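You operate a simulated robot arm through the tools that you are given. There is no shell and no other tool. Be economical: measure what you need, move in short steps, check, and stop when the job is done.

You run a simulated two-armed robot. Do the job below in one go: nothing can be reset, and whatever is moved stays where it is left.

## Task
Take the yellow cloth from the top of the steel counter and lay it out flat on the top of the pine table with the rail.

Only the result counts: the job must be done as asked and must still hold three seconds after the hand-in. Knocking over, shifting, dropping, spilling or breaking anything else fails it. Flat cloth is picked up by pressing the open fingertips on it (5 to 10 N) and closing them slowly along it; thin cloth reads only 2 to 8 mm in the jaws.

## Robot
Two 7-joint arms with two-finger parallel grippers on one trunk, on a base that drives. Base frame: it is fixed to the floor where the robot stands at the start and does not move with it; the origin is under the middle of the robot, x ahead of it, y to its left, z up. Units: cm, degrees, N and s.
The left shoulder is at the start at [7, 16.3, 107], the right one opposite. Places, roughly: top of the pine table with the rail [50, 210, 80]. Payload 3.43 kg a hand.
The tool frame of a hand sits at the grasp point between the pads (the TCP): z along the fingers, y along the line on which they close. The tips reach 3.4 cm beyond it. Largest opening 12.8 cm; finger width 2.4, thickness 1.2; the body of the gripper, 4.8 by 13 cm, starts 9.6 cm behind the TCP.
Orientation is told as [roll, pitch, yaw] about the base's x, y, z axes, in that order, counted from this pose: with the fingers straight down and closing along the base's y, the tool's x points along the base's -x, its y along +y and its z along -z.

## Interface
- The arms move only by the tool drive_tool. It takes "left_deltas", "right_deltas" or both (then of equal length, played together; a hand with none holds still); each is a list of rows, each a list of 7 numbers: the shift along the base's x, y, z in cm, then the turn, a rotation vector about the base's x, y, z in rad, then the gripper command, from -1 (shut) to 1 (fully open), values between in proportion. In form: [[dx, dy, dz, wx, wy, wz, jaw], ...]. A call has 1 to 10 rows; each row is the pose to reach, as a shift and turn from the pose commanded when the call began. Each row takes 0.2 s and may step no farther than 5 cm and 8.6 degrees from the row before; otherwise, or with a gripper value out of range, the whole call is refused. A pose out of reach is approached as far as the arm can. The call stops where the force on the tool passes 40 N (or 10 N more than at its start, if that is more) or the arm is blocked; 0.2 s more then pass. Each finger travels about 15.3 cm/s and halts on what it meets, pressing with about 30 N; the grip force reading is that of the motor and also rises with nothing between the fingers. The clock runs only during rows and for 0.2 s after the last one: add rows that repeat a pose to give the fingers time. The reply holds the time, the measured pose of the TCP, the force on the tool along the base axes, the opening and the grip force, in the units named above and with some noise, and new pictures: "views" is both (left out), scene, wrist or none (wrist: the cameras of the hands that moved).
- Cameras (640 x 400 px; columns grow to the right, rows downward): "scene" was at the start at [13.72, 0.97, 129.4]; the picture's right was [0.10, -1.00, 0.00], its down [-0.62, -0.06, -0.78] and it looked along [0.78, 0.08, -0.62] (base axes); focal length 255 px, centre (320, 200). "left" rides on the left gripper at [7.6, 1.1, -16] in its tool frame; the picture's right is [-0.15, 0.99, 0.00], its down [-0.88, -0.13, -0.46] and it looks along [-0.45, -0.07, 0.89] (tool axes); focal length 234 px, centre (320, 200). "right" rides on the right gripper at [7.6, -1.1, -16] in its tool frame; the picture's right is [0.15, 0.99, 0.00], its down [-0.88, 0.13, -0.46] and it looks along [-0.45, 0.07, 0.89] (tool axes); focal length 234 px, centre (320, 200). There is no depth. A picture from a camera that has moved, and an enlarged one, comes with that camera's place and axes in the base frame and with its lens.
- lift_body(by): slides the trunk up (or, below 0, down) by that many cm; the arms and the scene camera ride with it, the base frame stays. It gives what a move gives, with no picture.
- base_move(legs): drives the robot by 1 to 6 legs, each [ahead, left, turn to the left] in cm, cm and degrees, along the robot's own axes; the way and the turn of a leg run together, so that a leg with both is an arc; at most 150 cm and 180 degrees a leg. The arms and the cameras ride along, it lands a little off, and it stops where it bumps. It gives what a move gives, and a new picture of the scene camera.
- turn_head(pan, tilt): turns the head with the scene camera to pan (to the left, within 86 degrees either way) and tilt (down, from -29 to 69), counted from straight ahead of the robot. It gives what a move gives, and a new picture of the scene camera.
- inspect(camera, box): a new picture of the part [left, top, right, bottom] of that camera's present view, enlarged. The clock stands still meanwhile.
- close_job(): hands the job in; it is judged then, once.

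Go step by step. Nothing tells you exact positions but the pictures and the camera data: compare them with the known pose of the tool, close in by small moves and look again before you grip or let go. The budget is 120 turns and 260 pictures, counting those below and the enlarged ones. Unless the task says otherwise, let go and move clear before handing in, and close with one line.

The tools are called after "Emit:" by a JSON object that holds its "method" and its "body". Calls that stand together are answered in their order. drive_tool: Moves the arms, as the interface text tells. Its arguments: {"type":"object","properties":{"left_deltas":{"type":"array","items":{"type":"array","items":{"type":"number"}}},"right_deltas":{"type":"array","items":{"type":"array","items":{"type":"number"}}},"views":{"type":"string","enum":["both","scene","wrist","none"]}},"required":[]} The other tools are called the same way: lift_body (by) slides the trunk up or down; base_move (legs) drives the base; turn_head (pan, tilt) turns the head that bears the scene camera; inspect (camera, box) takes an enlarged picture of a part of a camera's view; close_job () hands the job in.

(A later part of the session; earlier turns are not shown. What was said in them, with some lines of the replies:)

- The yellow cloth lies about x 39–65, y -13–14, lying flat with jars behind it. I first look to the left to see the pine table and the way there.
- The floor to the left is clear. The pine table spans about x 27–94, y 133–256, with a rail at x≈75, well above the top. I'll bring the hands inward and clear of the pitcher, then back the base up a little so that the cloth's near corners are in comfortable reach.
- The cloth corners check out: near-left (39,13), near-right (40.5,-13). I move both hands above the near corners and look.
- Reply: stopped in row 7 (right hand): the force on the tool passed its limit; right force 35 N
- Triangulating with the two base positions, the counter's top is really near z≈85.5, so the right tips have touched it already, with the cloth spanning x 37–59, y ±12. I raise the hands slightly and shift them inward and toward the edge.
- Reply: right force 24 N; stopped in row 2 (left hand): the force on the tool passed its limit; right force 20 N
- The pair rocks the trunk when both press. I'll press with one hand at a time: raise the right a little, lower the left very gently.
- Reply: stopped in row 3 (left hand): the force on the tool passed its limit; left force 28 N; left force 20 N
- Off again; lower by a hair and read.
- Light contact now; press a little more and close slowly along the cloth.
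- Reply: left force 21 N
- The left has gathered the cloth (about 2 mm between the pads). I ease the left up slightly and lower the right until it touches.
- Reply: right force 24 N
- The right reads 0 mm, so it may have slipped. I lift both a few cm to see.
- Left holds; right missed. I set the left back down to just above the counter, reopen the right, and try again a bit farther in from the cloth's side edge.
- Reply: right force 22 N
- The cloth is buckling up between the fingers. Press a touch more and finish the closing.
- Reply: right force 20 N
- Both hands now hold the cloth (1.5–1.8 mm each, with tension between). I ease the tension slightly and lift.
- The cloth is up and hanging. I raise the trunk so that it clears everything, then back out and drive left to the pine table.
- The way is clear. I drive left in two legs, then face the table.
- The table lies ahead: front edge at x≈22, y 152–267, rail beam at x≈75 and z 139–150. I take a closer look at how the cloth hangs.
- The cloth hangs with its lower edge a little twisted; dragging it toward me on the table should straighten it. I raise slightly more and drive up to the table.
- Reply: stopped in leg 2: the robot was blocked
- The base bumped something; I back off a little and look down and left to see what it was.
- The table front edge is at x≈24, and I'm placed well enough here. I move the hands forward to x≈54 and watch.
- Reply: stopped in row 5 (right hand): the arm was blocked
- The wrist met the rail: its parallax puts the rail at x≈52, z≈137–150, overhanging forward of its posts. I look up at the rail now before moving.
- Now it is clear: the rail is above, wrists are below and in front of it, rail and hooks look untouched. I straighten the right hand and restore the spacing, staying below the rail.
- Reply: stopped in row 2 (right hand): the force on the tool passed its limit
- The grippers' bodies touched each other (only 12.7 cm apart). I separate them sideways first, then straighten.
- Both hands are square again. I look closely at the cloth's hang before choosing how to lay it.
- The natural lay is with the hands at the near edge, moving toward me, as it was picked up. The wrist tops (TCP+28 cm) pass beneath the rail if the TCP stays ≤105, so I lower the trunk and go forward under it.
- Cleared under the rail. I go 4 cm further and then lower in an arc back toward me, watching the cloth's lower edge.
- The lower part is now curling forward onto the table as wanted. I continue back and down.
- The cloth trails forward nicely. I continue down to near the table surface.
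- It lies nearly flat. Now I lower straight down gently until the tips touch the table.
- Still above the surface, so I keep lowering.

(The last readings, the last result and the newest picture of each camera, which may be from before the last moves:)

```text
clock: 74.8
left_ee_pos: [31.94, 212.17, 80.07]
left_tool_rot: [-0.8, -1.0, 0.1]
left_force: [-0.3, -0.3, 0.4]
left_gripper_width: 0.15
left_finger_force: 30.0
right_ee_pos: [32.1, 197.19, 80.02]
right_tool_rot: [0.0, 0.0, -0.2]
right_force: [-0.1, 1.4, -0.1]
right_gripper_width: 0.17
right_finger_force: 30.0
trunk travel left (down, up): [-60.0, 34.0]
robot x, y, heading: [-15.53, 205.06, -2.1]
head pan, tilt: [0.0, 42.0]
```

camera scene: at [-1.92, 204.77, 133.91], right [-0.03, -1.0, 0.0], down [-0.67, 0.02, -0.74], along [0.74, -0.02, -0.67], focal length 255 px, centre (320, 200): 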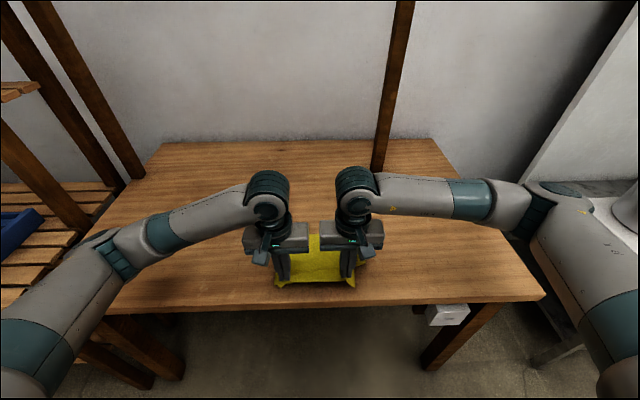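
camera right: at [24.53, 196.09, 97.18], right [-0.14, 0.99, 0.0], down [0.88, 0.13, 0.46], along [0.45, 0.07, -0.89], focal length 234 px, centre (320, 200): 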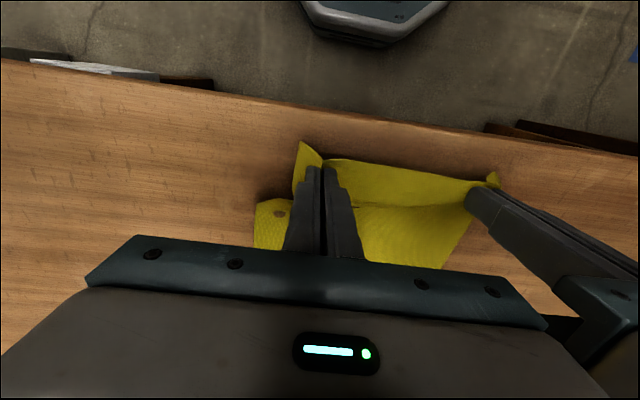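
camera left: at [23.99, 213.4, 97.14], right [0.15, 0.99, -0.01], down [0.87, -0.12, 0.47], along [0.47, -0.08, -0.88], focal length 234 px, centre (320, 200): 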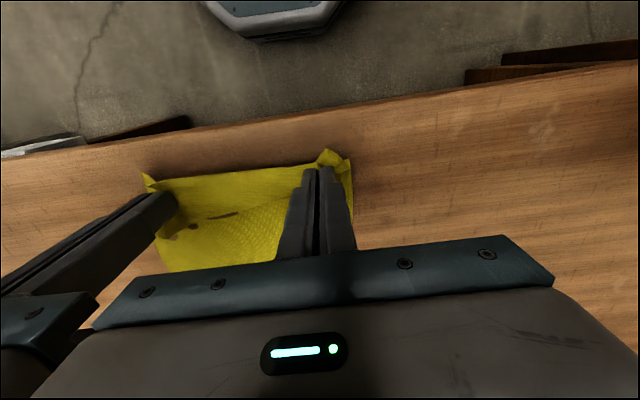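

Emit:
{"method": "drive_tool", "body": {"left_deltas": [[0, 0, -0.3, 0, 0, 0, -1], [0, 0, -0.6, 0, 0, 0, -1], [0, 0, -0.8, 0, 0, 0, -1], [0, 0, -1.0, 0, 0, 0, -1], [0, 0, -1.0, 0, 0, 0, -1]], "right_deltas": [[0, 0, -0.3, 0, 0, 0, -1], [0, 0, -0.6, 0, 0, 0, -1], [0, 0, -0.8, 0, 0, 0, -1], [0, 0, -1.0, 0, 0, 0, -1], [0, 0, -1.0, 0, 0, 0, -1]], "views": "both"}}

```text
clock: 76.0
left_ee_pos: [31.88, 212.03, 79.04]
left_tool_rot: [-0.9, -1.1, -0.1]
left_force: [1.2, -1.6, 0.1]
left_gripper_width: 0.15
left_finger_force: 30.0
right_ee_pos: [32.01, 197.23, 79.0]
right_tool_rot: [0.1, -0.2, -0.2]
right_force: [-0.7, 2.2, 0.5]
right_gripper_width: 0.21
right_finger_force: 30.0
trunk travel left (down, up): [-60.0, 34.0]
robot x, y, heading: [-15.49, 205.11, -1.5]
head pan, tilt: [0.0, 42.0]
camera scene: at [-1.92, 204.78, 133.91], right [-0.03, -1.0, 0.0], down [-0.67, 0.02, -0.74], along [0.74, -0.02, -0.67], focal length 255 px, centre (320, 200)
camera right: at [24.49, 196.09, 94.9], right [-0.14, 0.99, 0.0], down [0.88, 0.13, 0.46], along [0.45, 0.07, -0.89], focal length 234 px, centre (320, 200)
camera left: at [24.0, 213.39, 95.03], right [0.15, 0.99, -0.01], down [0.87, -0.12, 0.47], along [0.47, -0.08, -0.88], focal length 234 px, centre (320, 200)
```

scene: 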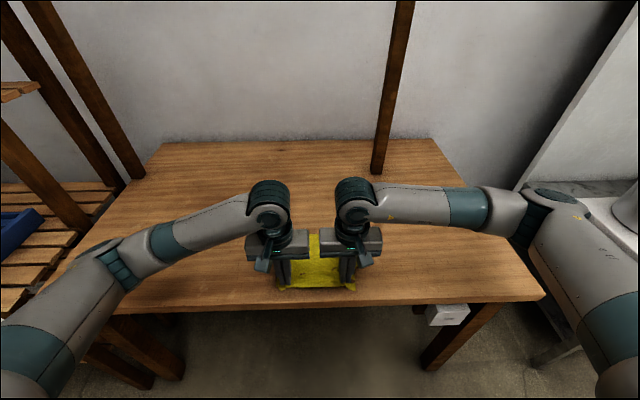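
right: 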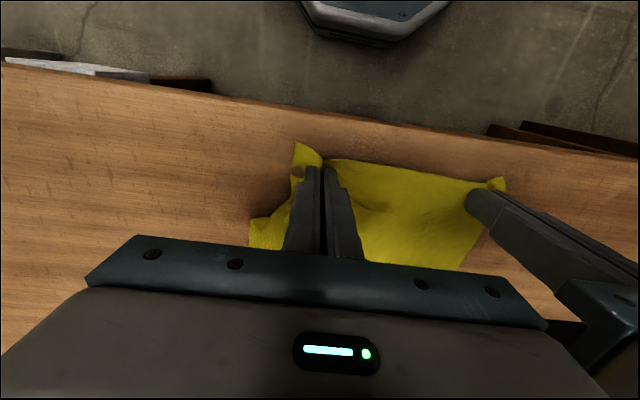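
left: 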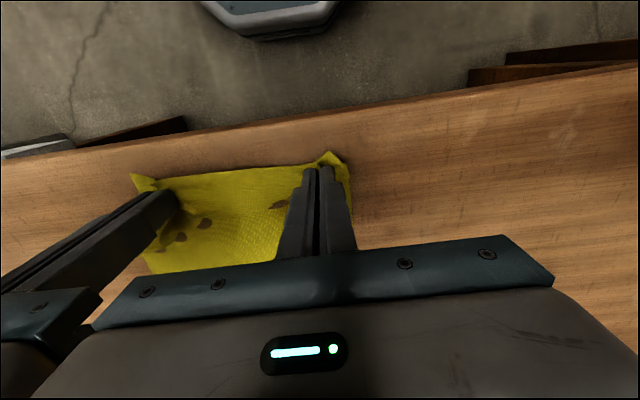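

Emit:
{"method": "drive_tool", "body": {"left_deltas": [[0, 0, -0.15, 0, 0, 0, -1], [0, 0, -0.3, 0, 0, 0, -1], [0, 0, -0.45, 0, 0, 0, -1], [0, 0, -0.45, 0, 0, 0, -1]], "right_deltas": [[0, 0, -0.15, 0, 0, 0, -1], [0, 0, -0.3, 0, 0, 0, -1], [0, 0, -0.45, 0, 0, 0, -1], [0, 0, -0.45, 0, 0, 0, -1]], "views": "none"}}

```text
clock: 77.0
left_ee_pos: [31.8, 212.09, 78.58]
left_tool_rot: [-0.9, -1.1, 0.0]
left_force: [1.0, -0.5, 7.0]
left_gripper_width: 0.16
left_finger_force: 29.5
right_ee_pos: [31.95, 197.08, 78.56]
right_tool_rot: [0.2, -0.3, -0.2]
right_force: [1.1, 0.9, 1.0]
right_gripper_width: 0.18
right_finger_force: 30.0
trunk travel left (down, up): [-60.0, 34.0]
robot x, y, heading: [-15.71, 205.05, -1.6]
head pan, tilt: [0.0, 42.0]
```

Contact: table top at z≈75. Now I open slowly while lightly pressing, to spread the pinched folds.

Emit:
{"method": "drive_tool", "body": {"left_deltas": [[0, 0, 0.03, 0, 0, 0, -0.95], [0, 0, 0.03, 0, 0, 0, -0.9], [0, 0, 0.03, 0, 0, 0, -0.84], [0, 0, 0.03, 0, 0, 0, -0.78], [0, 0, 0.03, 0, 0, 0, -0.72], [0, 0, 0.03, 0, 0, 0, -0.66], [0, 0, 0.03, 0, 0, 0, -0.6], [0, 0, 0.03, 0, 0, 0, -0.55], [0, 0, 0.03, 0, 0, 0, -0.5], [0, 0, 0.03, 0, 0, 0, -0.5]], "right_deltas": [[0, 0, -0.1, 0, 0, 0, -0.95], [0, 0, -0.1, 0, 0, 0, -0.9], [0, 0, -0.1, 0, 0, 0, -0.84], [0, 0, -0.1, 0, 0, 0, -0.78], [0, 0, -0.1, 0, 0, 0, -0.72], [0, 0, -0.1, 0, 0, 0, -0.66], [0, 0, -0.1, 0, 0, 0, -0.6], [0, 0, -0.1, 0, 0, 0, -0.55], [0, 0, -0.1, 0, 0, 0, -0.5], [0, 0, -0.1, 0, 0, 0, -0.5]], "views": "wrist"}}

```text
clock: 79.2
left_ee_pos: [31.86, 212.0, 78.71]
left_tool_rot: [-0.9, -1.1, 0.0]
left_force: [1.3, 0.2, 0.8]
left_gripper_width: 3.17
left_finger_force: 0.0
right_ee_pos: [31.96, 197.22, 78.6]
right_tool_rot: [0.1, -0.2, -0.2]
right_force: [0.3, 2.2, 6.4]
right_gripper_width: 2.98
right_finger_force: 0.0
trunk travel left (down, up): [-60.0, 34.0]
robot x, y, heading: [-15.76, 205.04, -1.9]
head pan, tilt: [0.0, 42.0]
camera right: at [24.49, 196.06, 94.42], right [-0.14, 0.99, 0.0], down [0.88, 0.13, 0.46], along [0.45, 0.07, -0.89], focal length 234 px, centre (320, 200)
camera left: at [24.01, 213.39, 94.63], right [0.15, 0.99, -0.01], down [0.87, -0.12, 0.47], along [0.47, -0.08, -0.88], focal length 234 px, centre (320, 200)
```

right: 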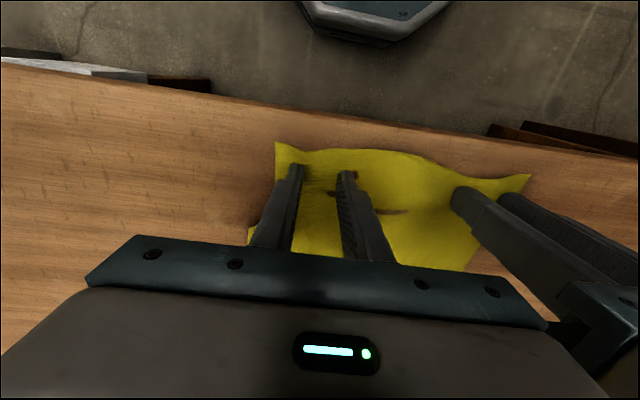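
left: 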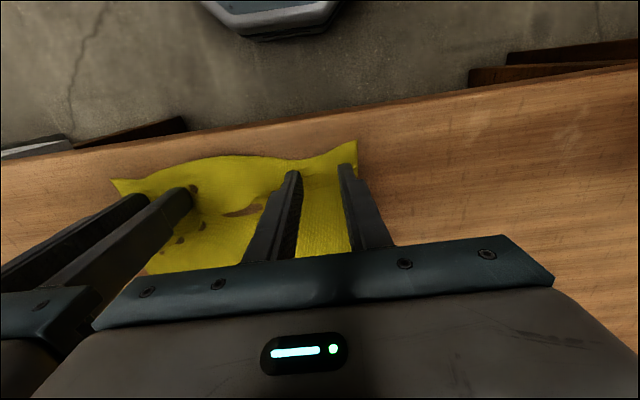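

The folds opened out flat. I lift the hands straight up and look.

Emit:
{"method": "drive_tool", "body": {"left_deltas": [[0, 0, 0.5, 0, 0, 0, -0.5], [0, 0, 2, 0, 0, 0, -0.5], [0, 0, 6, 0, 0, 0, -0.5], [0, 2, 10, 0, 0, 0, -0.5], [0, 5, 14, 0, 0, 0, -0.5], [0, 9, 17, 0, 0, 0, -0.5], [0, 13, 19, 0, 0, 0, -0.5]], "right_deltas": [[0, 0, 0.5, 0, 0, 0, -0.5], [0, 0, 2, 0, 0, 0, -0.5], [0, 0, 6, 0, 0, 0, -0.5], [0, -2, 10, 0, 0, 0, -0.5], [0, -5, 14, 0, 0, 0, -0.5], [0, -9, 17, 0, 0, 0, -0.5], [0, -13, 19, 0, 0, 0, -0.5]], "views": "scene"}}

Emit:
{"method": "turn_head", "body": {"pan": 0, "tilt": 58}}

Emit:
{"method": "inspect", "body": {"camera": "scene", "box": [200, 80, 440, 230]}}

```text
clock: 80.8
left_ee_pos: [31.67, 224.97, 97.76]
left_tool_rot: [-0.9, -1.1, 0.0]
left_force: [-0.3, -1.3, -0.5]
left_gripper_width: 3.2
left_finger_force: 0.1
right_ee_pos: [31.79, 184.23, 97.64]
right_tool_rot: [0.0, -0.2, -0.2]
right_force: [-0.2, 0.2, -0.3]
right_gripper_width: 3.2
right_finger_force: 0.1
trunk travel left (down, up): [-60.0, 34.0]
robot x, y, heading: [-15.39, 205.16, -1.8]
head pan, tilt: [0.0, 42.0]
camera scene: at [-2.08, 204.78, 133.92], right [-0.03, -1.0, 0.0], down [-0.67, 0.02, -0.74], along [0.74, -0.02, -0.67], focal length 255 px, centre (320, 200)
```

scene: 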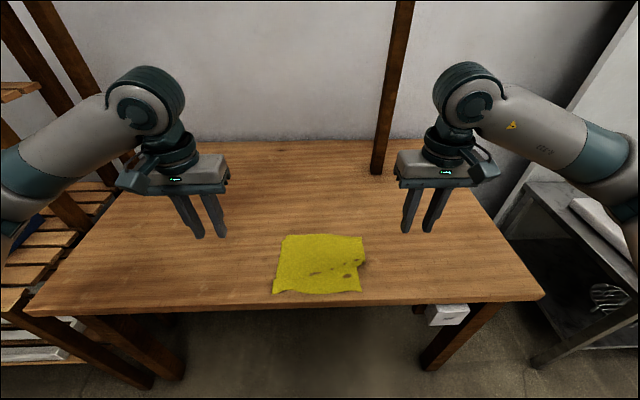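

```text
clock: 81.6
left_ee_pos: [31.75, 224.98, 97.48]
left_tool_rot: [-0.9, -1.0, 0.0]
left_force: [0.1, -0.1, 0.4]
left_gripper_width: 3.21
left_finger_force: 0.2
right_ee_pos: [31.84, 184.34, 97.57]
right_tool_rot: [0.1, -0.1, -0.2]
right_force: [-0.2, -0.7, 0.4]
right_gripper_width: 3.17
right_finger_force: 0.0
trunk travel left (down, up): [-60.0, 34.0]
robot x, y, heading: [-15.7, 205.03, -2.1]
head pan, tilt: [0.0, 58.0]
camera scene: at [-3.38, 204.82, 131.77], right [-0.03, -1.0, 0.0], down [-0.85, 0.03, -0.53], along [0.53, -0.02, -0.85], focal length 255 px, centre (320, 200)
```

scene: 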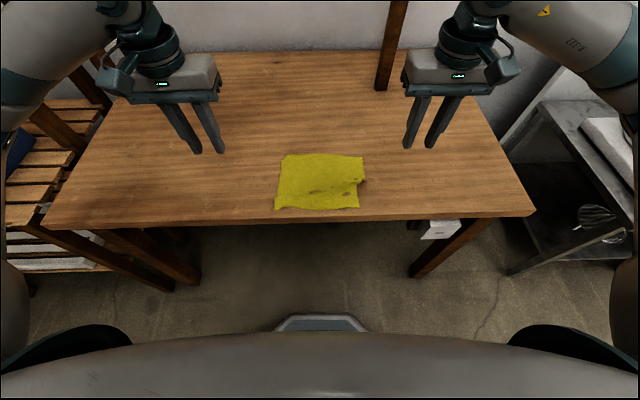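

```text
2.67 times, centred on (320, 155) of scene
camera zoom: at [-3.38, 204.82, 131.77], right [-0.03, -1.0, 0.0], down [-0.85, 0.03, -0.53], along [0.53, -0.02, -0.85], focal length 681 px, centre (320, 320)
```

zoom: 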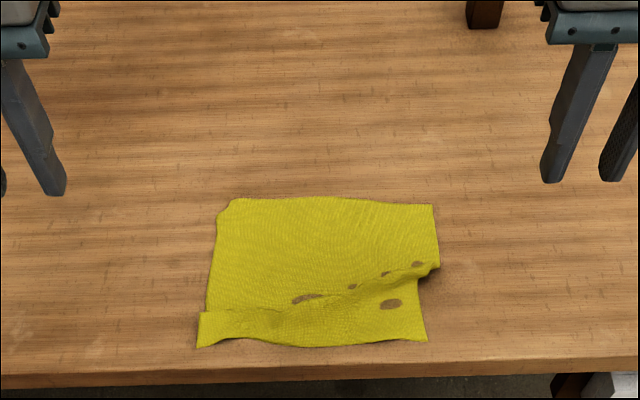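

The cloth is on the table but a ridge (about 4 cm of excess) runs across near the front, mostly on the right. I'll turn the right hand 90° so the fingers open along x, straddle the ridge, press and spread it.

Emit:
{"method": "drive_tool", "body": {"right_deltas": [[0.5, 1, 0, 0, 0, 0.145, -0.4], [1, 2, 0, 0, 0, 0.29, -0.3], [1.5, 3, 0, 0, 0, 0.435, -0.2], [2, 4, 0, 0, 0, 0.58, -0.1], [2.5, 5, 0, 0, 0, 0.725, 0], [3, 6, 0, 0, 0, 0.87, 0.05], [3.5, 7, 0, 0, 0, 1.015, 0.05], [4, 8, 0, 0, 0, 1.16, 0.05], [4.5, 9, 0, 0, 0, 1.305, 0.05], [5, 10.5, 0, 0, 0, 1.45, 0.05]], "views": "none"}}

Emit:
{"method": "drive_tool", "body": {"right_deltas": [[0.2, 1, -3, 0, 0, 0.06, 0.05], [0.2, 1, -6, 0, 0, 0.121, 0.05], [0.2, 1, -10, 0, 0, 0.121, 0.05], [0.2, 1, -13, 0, 0, 0.121, 0.05], [0.2, 1, -15, 0, 0, 0.121, 0.05]], "views": "both"}}

```text
clock: 83.8
left_ee_pos: [31.75, 225.03, 97.67]
left_tool_rot: [-0.8, -1.0, 0.1]
left_force: [-0.2, -0.7, 0.1]
left_gripper_width: 3.2
left_finger_force: 0.1
right_ee_pos: [36.38, 193.24, 97.34]
right_tool_rot: [0.1, -0.2, 74.7]
right_force: [0.5, -0.2, -0.4]
right_gripper_width: 6.69
right_finger_force: 0.1
right hand out of reach, approached as far as the arm can: row 10
trunk travel left (down, up): [-60.0, 34.0]
robot x, y, heading: [-15.14, 205.17, -1.9]
head pan, tilt: [0.0, 58.0]
```

```text
clock: 85.0
left_ee_pos: [31.71, 225.03, 97.62]
left_tool_rot: [-0.9, -1.0, -0.1]
left_force: [0.8, 0.0, 0.0]
left_gripper_width: 3.21
left_finger_force: 0.0
right_ee_pos: [33.38, 192.82, 90.2]
right_tool_rot: [-5.1, 2.2, 82.9]
right_force: [-0.3, -0.4, 0.4]
right_gripper_width: 6.72
right_finger_force: 0.1
right hand out of reach, approached as far as the arm can: row 1, 2, 3, 4, 5
trunk travel left (down, up): [-60.0, 34.0]
robot x, y, heading: [-15.25, 205.11, -2.2]
head pan, tilt: [0.0, 58.0]
camera scene: at [-3.39, 204.86, 131.76], right [-0.03, -1.0, 0.0], down [-0.85, 0.03, -0.53], along [0.53, -0.02, -0.85], focal length 255 px, centre (320, 200)
camera right: at [32.26, 185.95, 106.46], right [-1.0, -0.03, -0.08], down [-0.06, 0.91, 0.41], along [0.06, 0.41, -0.91], focal length 234 px, centre (320, 200)
```

scene: 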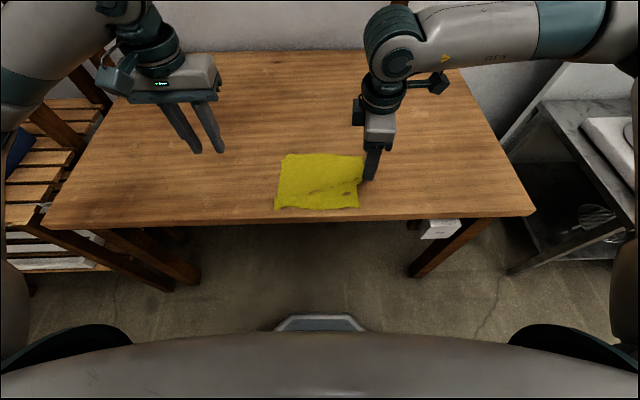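
right: 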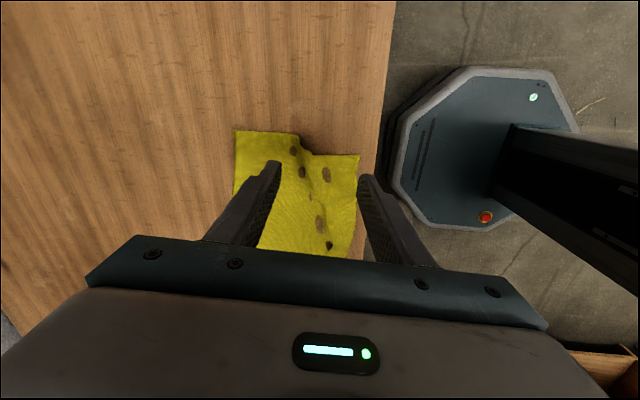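

The right arm is at its joint limit in that turn. The left hand turned the other way matches the ridge's slant better, so I withdraw the right and bring the left across.

Emit:
{"method": "drive_tool", "body": {"right_deltas": [[0, 0, 4, 0, 0, 0, -0.2], [0, -1, 8, 0, 0, -0.14, -0.5], [0, -3, 8, 0, 0, -0.28, -0.5], [0, -5, 8, 0, 0, -0.42, -0.5], [0, -7, 8, 0, 0, -0.56, -0.5], [0, -9, 8, 0, 0, -0.7, -0.5], [0, -11, 8, 0, 0, -0.84, -0.5], [0, -13, 8, 0, 0, -0.98, -0.5], [0, -15, 8, 0, 0, -1.12, -0.5], [0, -17, 8, 0, 0, -1.26, -0.5]], "left_deltas": [[0, 0, 0, 0, 0, -0.14, -0.3], [0, 0, 0, 0, 0, -0.28, -0.1], [0.5, -2, 0, 0, 0, -0.42, 0.1], [1, -5, 0, 0, 0, -0.56, 0.1], [2, -8, 0, 0, 0, -0.7, 0.1], [3, -12, 0, 0, 0, -0.84, 0.1], [4, -16, 0, 0, 0, -0.98, 0.1], [5, -20, 0, 0, 0, -1.12, 0.1], [5.3, -23, 0, 0, 0, -1.22, 0.1], [5.3, -26, 0, 0, 0, -1.31, 0.1]], "views": "both"}}

```text
clock: 87.2
left_ee_pos: [37.04, 198.86, 97.71]
left_tool_rot: [-0.8, -1.1, -75.2]
left_force: [1.0, 0.0, -0.3]
left_gripper_width: 7.04
left_finger_force: 0.1
right_ee_pos: [33.33, 175.59, 98.33]
right_tool_rot: [-4.9, 2.1, 10.6]
right_force: [0.4, -0.7, -0.7]
right_gripper_width: 3.2
right_finger_force: 0.0
right hand out of reach, approached as far as the arm can: row 1
trunk travel left (down, up): [-60.0, 34.0]
robot x, y, heading: [-15.33, 205.07, -1.5]
head pan, tilt: [0.0, 58.0]
camera scene: at [-3.4, 204.59, 131.77], right [-0.03, -1.0, 0.0], down [-0.85, 0.03, -0.53], along [0.53, -0.02, -0.85], focal length 255 px, centre (320, 200)
camera right: at [26.49, 174.49, 114.61], right [-0.33, 0.94, -0.08], down [0.85, 0.33, 0.41], along [0.41, 0.07, -0.91], focal length 234 px, centre (320, 200)
camera left: at [36.39, 206.78, 113.71], right [0.99, 0.11, -0.01], down [0.1, -0.88, 0.47], along [0.04, -0.47, -0.88], focal length 234 px, centre (320, 200)
```

scene: 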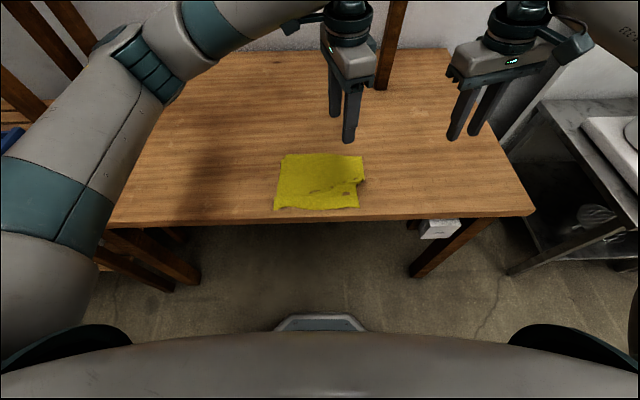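
right: 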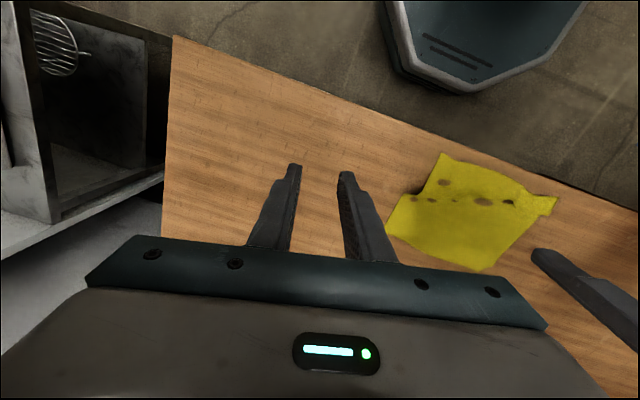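
left: 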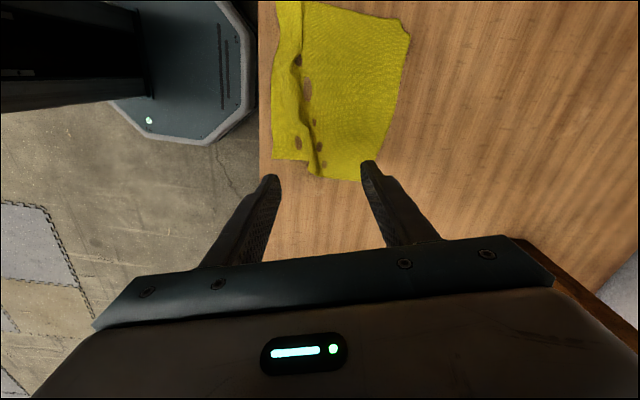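

The left hand now straddles the ridge line. I center on it with a 5 cm opening and descend.

Emit:
{"method": "drive_tool", "body": {"left_deltas": [[-1, -1, -3, 0, 0, 0, -0.1], [-2, -1.5, -7, 0, 0, 0, -0.22], [-2, -1.5, -11, 0, 0, 0, -0.22], [-2, -1.5, -14, 0, 0, 0, -0.22], [-2, -1.5, -16.5, 0, 0, 0, -0.22], [-2, -1.5, -17.5, 0, 0, 0, -0.22], [-2, -1.5, -17.5, 0, 0, 0, -0.22]], "views": "wrist"}}

```text
clock: 88.8
left_ee_pos: [35.12, 197.49, 80.02]
left_tool_rot: [-0.9, -1.0, -75.1]
left_force: [-0.2, -0.3, -0.5]
left_gripper_width: 4.99
left_finger_force: 0.1
right_ee_pos: [33.31, 175.7, 98.38]
right_tool_rot: [-5.0, 2.1, 10.6]
right_force: [0.8, 0.9, -0.5]
right_gripper_width: 3.22
right_finger_force: 0.1
trunk travel left (down, up): [-60.0, 34.0]
robot x, y, heading: [-15.43, 205.17, -1.8]
head pan, tilt: [0.0, 58.0]
camera left: at [34.43, 205.38, 96.08], right [0.99, 0.11, -0.01], down [0.11, -0.87, 0.47], along [0.04, -0.47, -0.88], focal length 234 px, centre (320, 200)
```

left: 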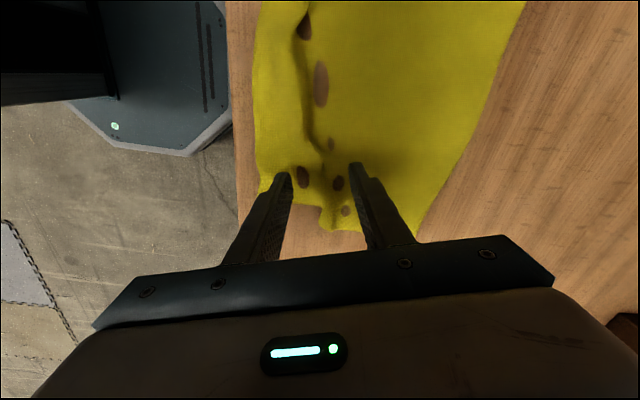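

Emit:
{"method": "drive_tool", "body": {"left_deltas": [[0.3, 1, 0, 0, 0, 0, -0.22], [0.3, 2, -0.6, 0, 0, 0, -0.22], [0.3, 2, -1.0, 0, 0, 0, -0.22], [0.3, 2, -1.3, 0, 0, 0, -0.22], [0.3, 2, -1.45, 0, 0, 0, -0.22], [0.3, 2, -1.45, 0, 0, 0, -0.22]], "views": "wrist"}}

```text
clock: 90.2
left_ee_pos: [35.5, 199.52, 78.75]
left_tool_rot: [-0.9, -1.1, -75.1]
left_force: [0.2, -0.2, 0.2]
left_gripper_width: 5.0
left_finger_force: 0.0
right_ee_pos: [33.29, 175.76, 98.49]
right_tool_rot: [-5.0, 2.1, 10.7]
right_force: [-0.4, 0.7, 1.2]
right_gripper_width: 3.23
right_finger_force: 0.1
trunk travel left (down, up): [-60.0, 34.0]
robot x, y, heading: [-15.52, 204.98, -1.7]
head pan, tilt: [0.0, 58.0]
camera left: at [34.73, 207.47, 94.61], right [0.99, 0.11, -0.01], down [0.11, -0.87, 0.47], along [0.04, -0.47, -0.88], focal length 234 px, centre (320, 200)
```

left: 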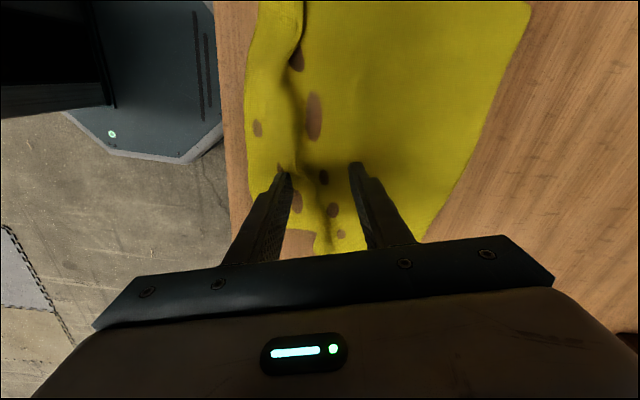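

Emit:
{"method": "drive_tool", "body": {"left_deltas": [[-0.8, 0, 0, 0, 0, 0, -0.22], [-0.8, 0, -0.2, 0, 0, 0, -0.22], [-0.8, 0, -0.35, 0, 0, 0, -0.22], [-0.8, 0, -0.35, 0, 0, 0, -0.22]], "views": "none"}}

```text
clock: 91.2
left_ee_pos: [34.76, 199.58, 78.38]
left_tool_rot: [-0.8, -1.0, -75.1]
left_force: [-0.6, 0.5, 11.4]
left_gripper_width: 4.98
left_finger_force: 0.1
right_ee_pos: [33.38, 175.8, 98.47]
right_tool_rot: [-5.1, 2.1, 10.6]
right_force: [0.1, 0.1, -0.1]
right_gripper_width: 3.21
right_finger_force: 0.1
trunk travel left (down, up): [-60.0, 34.0]
robot x, y, heading: [-15.06, 205.14, -1.8]
head pan, tilt: [0.0, 58.0]
```

11 N of press: spread now, with the near finger held still in place.

Emit:
{"method": "drive_tool", "body": {"left_deltas": [[0, 0, 0, 0, 0, 0, -0.22], [0.24, 0.06, 0, 0, 0, 0, -0.142], [0.48, 0.13, 0, 0, 0, 0, -0.064], [0.73, 0.2, 0, 0, 0, 0, 0.014], [0.97, 0.26, 0, 0, 0, 0, 0.092], [1.2, 0.33, 0, 0, 0, 0, 0.17], [1.45, 0.39, 0, 0, 0, 0, 0.25], [1.7, 0.46, 0, 0, 0, 0, 0.33], [1.93, 0.52, 0, 0, 0, 0, 0.4], [1.93, 0.52, 0, 0, 0, 0, 0.4]], "views": "wrist"}}

```text
clock: 93.4
left_ee_pos: [36.42, 200.05, 78.62]
left_tool_rot: [-0.7, -1.1, -75.1]
left_force: [-8.1, -2.3, 33.7]
left_gripper_width: 8.46
left_finger_force: 0.0
right_ee_pos: [33.07, 175.61, 98.61]
right_tool_rot: [-5.0, 1.9, 10.7]
right_force: [0.4, -0.3, -0.9]
right_gripper_width: 3.22
right_finger_force: 0.0
trunk travel left (down, up): [-60.0, 34.0]
robot x, y, heading: [-15.08, 205.1, -2.3]
head pan, tilt: [0.0, 58.0]
camera left: at [35.59, 208.04, 94.51], right [0.99, 0.11, -0.01], down [0.1, -0.87, 0.47], along [0.05, -0.47, -0.88], focal length 234 px, centre (320, 200)
```

left: 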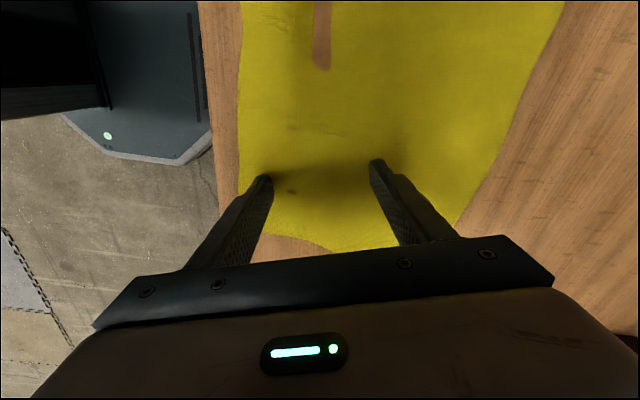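

That worked splendidly. I lift and check what remains.

Emit:
{"method": "drive_tool", "body": {"left_deltas": [[0, 0, 0.5, 0, 0, 0, 0.4], [0, 0, 1.5, 0, 0, 0, 0.4], [0, 0, 4, 0, 0, 0, 0.4], [0, 4, 8, 0, 0, 0, 0.4], [0, 8, 11, 0, 0, 0, 0.4], [0, 8, 11, 0, 0, 0, 0.4]], "views": "both"}}

Emit:
{"method": "inspect", "body": {"camera": "scene", "box": [220, 110, 420, 235]}}

```text
refused: row 4 steps farther than a row can; nothing moved
```

```text
3.20 times, centred on (320, 172) of scene
camera zoom: at [-3.81, 204.81, 131.82], right [-0.03, -1.0, 0.0], down [-0.85, 0.03, -0.53], along [0.53, -0.02, -0.85], focal length 817 px, centre (320, 288)
```

zoom: 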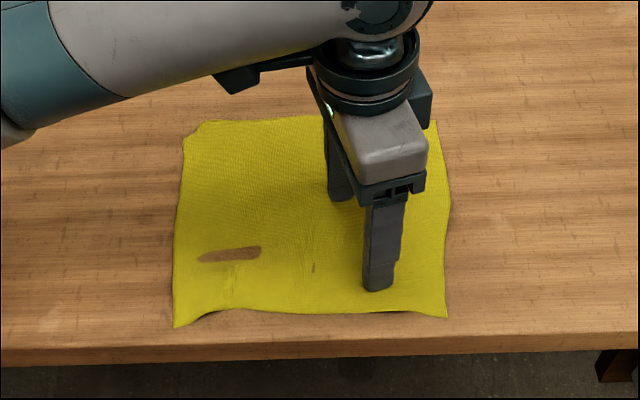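

Almost flat; one shallow wave remains on the left. I lift and shift to it.

Emit:
{"method": "drive_tool", "body": {"left_deltas": [[0, 0, 0.5, 0, 0, 0, 0.4], [0, 0, 1.5, 0, 0, 0, 0.4], [0, 0, 4, 0, 0, 0, 0.4], [0, 3, 7, 0, 0, 0, 0.2], [0, 6, 10, 0, 0, 0, 0], [-1, 9, 12, 0, 0, 0, -0.1], [-1, 9, 12, 0, 0, 0, -0.1]], "views": "both"}}

Emit:
{"method": "inspect", "body": {"camera": "scene", "box": [220, 110, 420, 235]}}

```text
clock: 95.0
left_ee_pos: [35.76, 208.91, 90.26]
left_tool_rot: [-1.0, -0.9, -75.1]
left_force: [0.0, 0.4, 0.5]
left_gripper_width: 5.76
left_finger_force: 0.0
right_ee_pos: [33.38, 175.61, 98.48]
right_tool_rot: [-5.0, 2.1, 10.8]
right_force: [0.2, 0.0, -0.5]
right_gripper_width: 3.21
right_finger_force: 0.0
trunk travel left (down, up): [-60.0, 34.0]
robot x, y, heading: [-15.78, 205.13, -2.0]
head pan, tilt: [0.0, 58.0]
camera scene: at [-3.35, 204.73, 131.76], right [-0.03, -1.0, 0.0], down [-0.85, 0.03, -0.53], along [0.53, -0.02, -0.85], focal length 255 px, centre (320, 200)
camera left: at [35.09, 216.95, 106.24], right [0.99, 0.11, -0.01], down [0.11, -0.87, 0.47], along [0.04, -0.47, -0.88], focal length 234 px, centre (320, 200)
```

scene: 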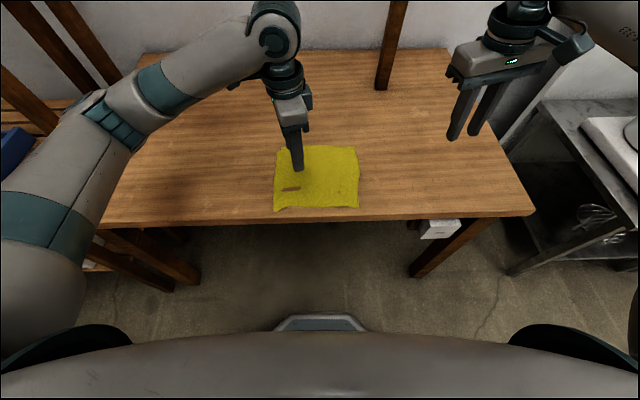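
left: 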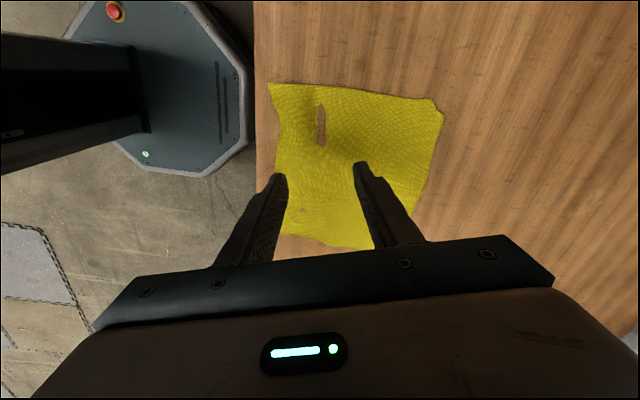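

```text
3.20 times, centred on (320, 172) of scene
camera zoom: at [-3.35, 204.73, 131.76], right [-0.03, -1.0, 0.0], down [-0.85, 0.03, -0.53], along [0.53, -0.02, -0.85], focal length 817 px, centre (320, 288)
```

zoom: 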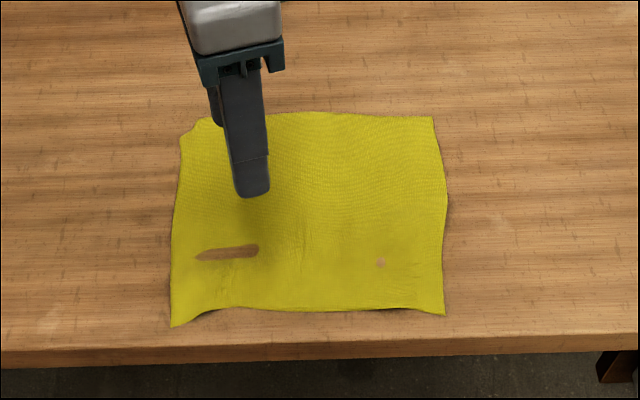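

The cloth is now about 22 × 23 cm, its full size. I do one more gentle spread over the remaining shallow wave at (35, 211).

Emit:
{"method": "drive_tool", "body": {"left_deltas": [[-0.5, 1, -3, 0, 0, 0, -0.22], [-0.5, 1.8, -7, 0, 0, 0, -0.22], [-0.5, 1.8, -10, 0, 0, 0, -0.22], [-0.5, 1.8, -11, 0, 0, 0, -0.22], [-0.5, 1.8, -11.5, 0, 0, 0, -0.22], [-0.5, 1.8, -11.75, 0, 0, 0, -0.22], [-0.5, 1.8, -11.75, 0, 0, 0, -0.22]], "views": "wrist"}}

```text
clock: 96.6
left_ee_pos: [35.08, 210.82, 78.54]
left_tool_rot: [-0.9, -1.1, -75.1]
left_force: [-1.1, 0.4, 0.1]
left_gripper_width: 5.0
left_finger_force: 0.1
right_ee_pos: [33.3, 175.63, 98.45]
right_tool_rot: [-5.0, 2.1, 10.7]
right_force: [0.2, -0.6, -0.5]
right_gripper_width: 3.16
right_finger_force: 0.1
trunk travel left (down, up): [-60.0, 34.0]
robot x, y, heading: [-15.51, 205.45, -2.1]
head pan, tilt: [0.0, 58.0]
camera left: at [34.45, 218.79, 94.54], right [0.99, 0.11, -0.01], down [0.11, -0.87, 0.47], along [0.04, -0.47, -0.88], focal length 234 px, centre (320, 200)
```

left: 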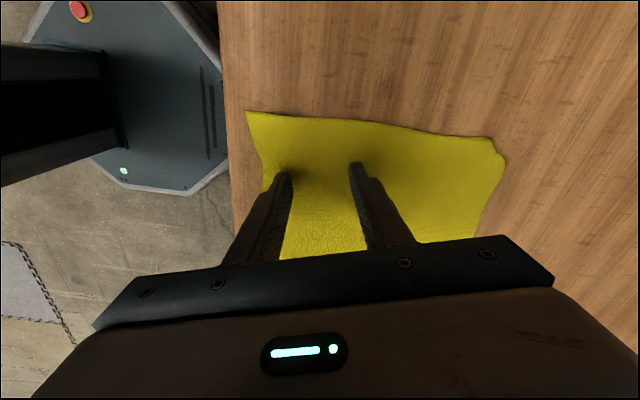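

Emit:
{"method": "drive_tool", "body": {"left_deltas": [[0, 0, -0.2, 0, 0, 0, -0.22], [0, 0, -0.3, 0, 0, 0, -0.22], [0.24, 0.06, -0.3, 0, 0, 0, -0.142], [0.48, 0.13, -0.3, 0, 0, 0, -0.064], [0.73, 0.2, -0.3, 0, 0, 0, 0.014], [0.97, 0.26, -0.3, 0, 0, 0, 0.092], [0.97, 0.26, -0.1, 0, 0, 0, 0.092], [0.97, 0.26, 0.5, 0, 0, 0, 0.092]], "views": "wrist"}}

Emit:
{"method": "drive_tool", "body": {"left_deltas": [[0, 0, 1, 0, 0, 0, 0], [0, 0, 4, 0, 0, 0, -0.3], [0, 3, 7, 0, 0, 0, -0.5], [0, 7, 10, 0, 0, 0, -0.5], [0, 11, 13, 0, 0, 0, -0.5], [0, 15, 15, 0, 0, 0, -0.5], [0, 19, 16, 0, 0, 0, -0.5]], "views": "scene"}}

Emit:
{"method": "inspect", "body": {"camera": "scene", "box": [220, 110, 420, 235]}}

```text
clock: 98.4
left_ee_pos: [36.09, 211.28, 78.83]
left_tool_rot: [-1.0, -0.9, -74.9]
left_force: [0.4, 0.2, -0.3]
left_gripper_width: 6.96
left_finger_force: 0.1
right_ee_pos: [33.38, 175.7, 98.22]
right_tool_rot: [-5.0, 2.0, 10.7]
right_force: [0.3, 0.4, -0.3]
right_gripper_width: 3.2
right_finger_force: 0.1
trunk travel left (down, up): [-60.0, 34.0]
robot x, y, heading: [-15.45, 204.97, -2.0]
head pan, tilt: [0.0, 58.0]
camera left: at [35.46, 219.16, 94.78], right [0.99, 0.11, -0.02], down [0.11, -0.88, 0.47], along [0.04, -0.47, -0.88], focal length 234 px, centre (320, 200)
```

left: 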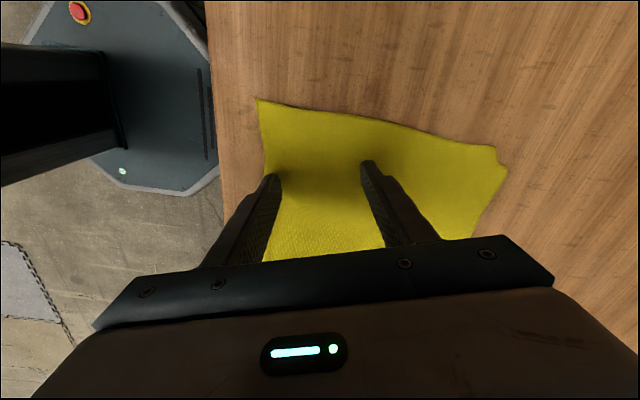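

```text
clock: 100.0
left_ee_pos: [35.94, 230.19, 95.36]
left_tool_rot: [-0.8, -1.1, -75.0]
left_force: [0.2, -0.2, 0.5]
left_gripper_width: 3.22
left_finger_force: 0.1
right_ee_pos: [33.29, 175.85, 98.46]
right_tool_rot: [-5.1, 2.1, 10.7]
right_force: [-0.5, 0.4, 1.2]
right_gripper_width: 3.2
right_finger_force: 0.1
trunk travel left (down, up): [-60.0, 34.0]
robot x, y, heading: [-15.41, 205.14, -2.1]
head pan, tilt: [0.0, 58.0]
camera scene: at [-3.46, 204.94, 131.77], right [-0.03, -1.0, 0.0], down [-0.85, 0.03, -0.53], along [0.53, -0.02, -0.85], focal length 255 px, centre (320, 200)
```

scene: 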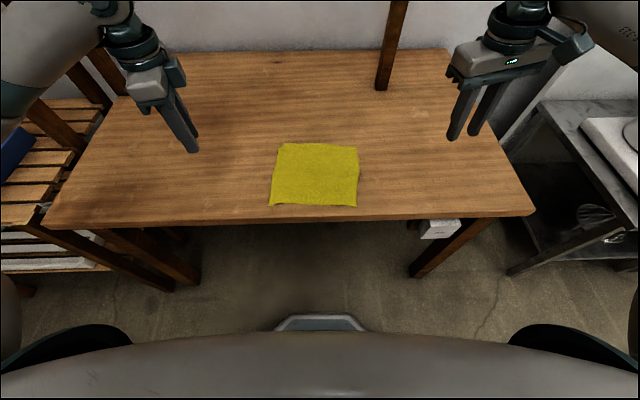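

```text
3.20 times, centred on (320, 172) of scene
camera zoom: at [-3.46, 204.94, 131.77], right [-0.03, -1.0, 0.0], down [-0.85, 0.03, -0.53], along [0.53, -0.02, -0.85], focal length 817 px, centre (320, 288)
```

zoom: 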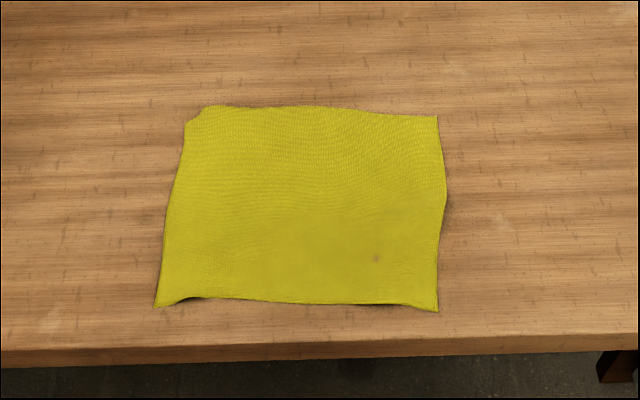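

The cloth lies flat at full size on the pine table, with both hands clear and the rail and hooks undisturbed. I hand in.

Emit:
{"method": "close_job", "body": {}}

```text
The job is handed in.
```

The yellow cloth is off the steel counter and spread out on the pine table with the rail. It is flat at about its full size, except for a small tuck of a centimetre or two that I left at the far-left corner. A wrist pressed against the rail while the cloth was being carried in. Afterwards the rail, its hooks and the table looked unmoved in the pictures. Both hands were clear of the cloth when I handed the job in.
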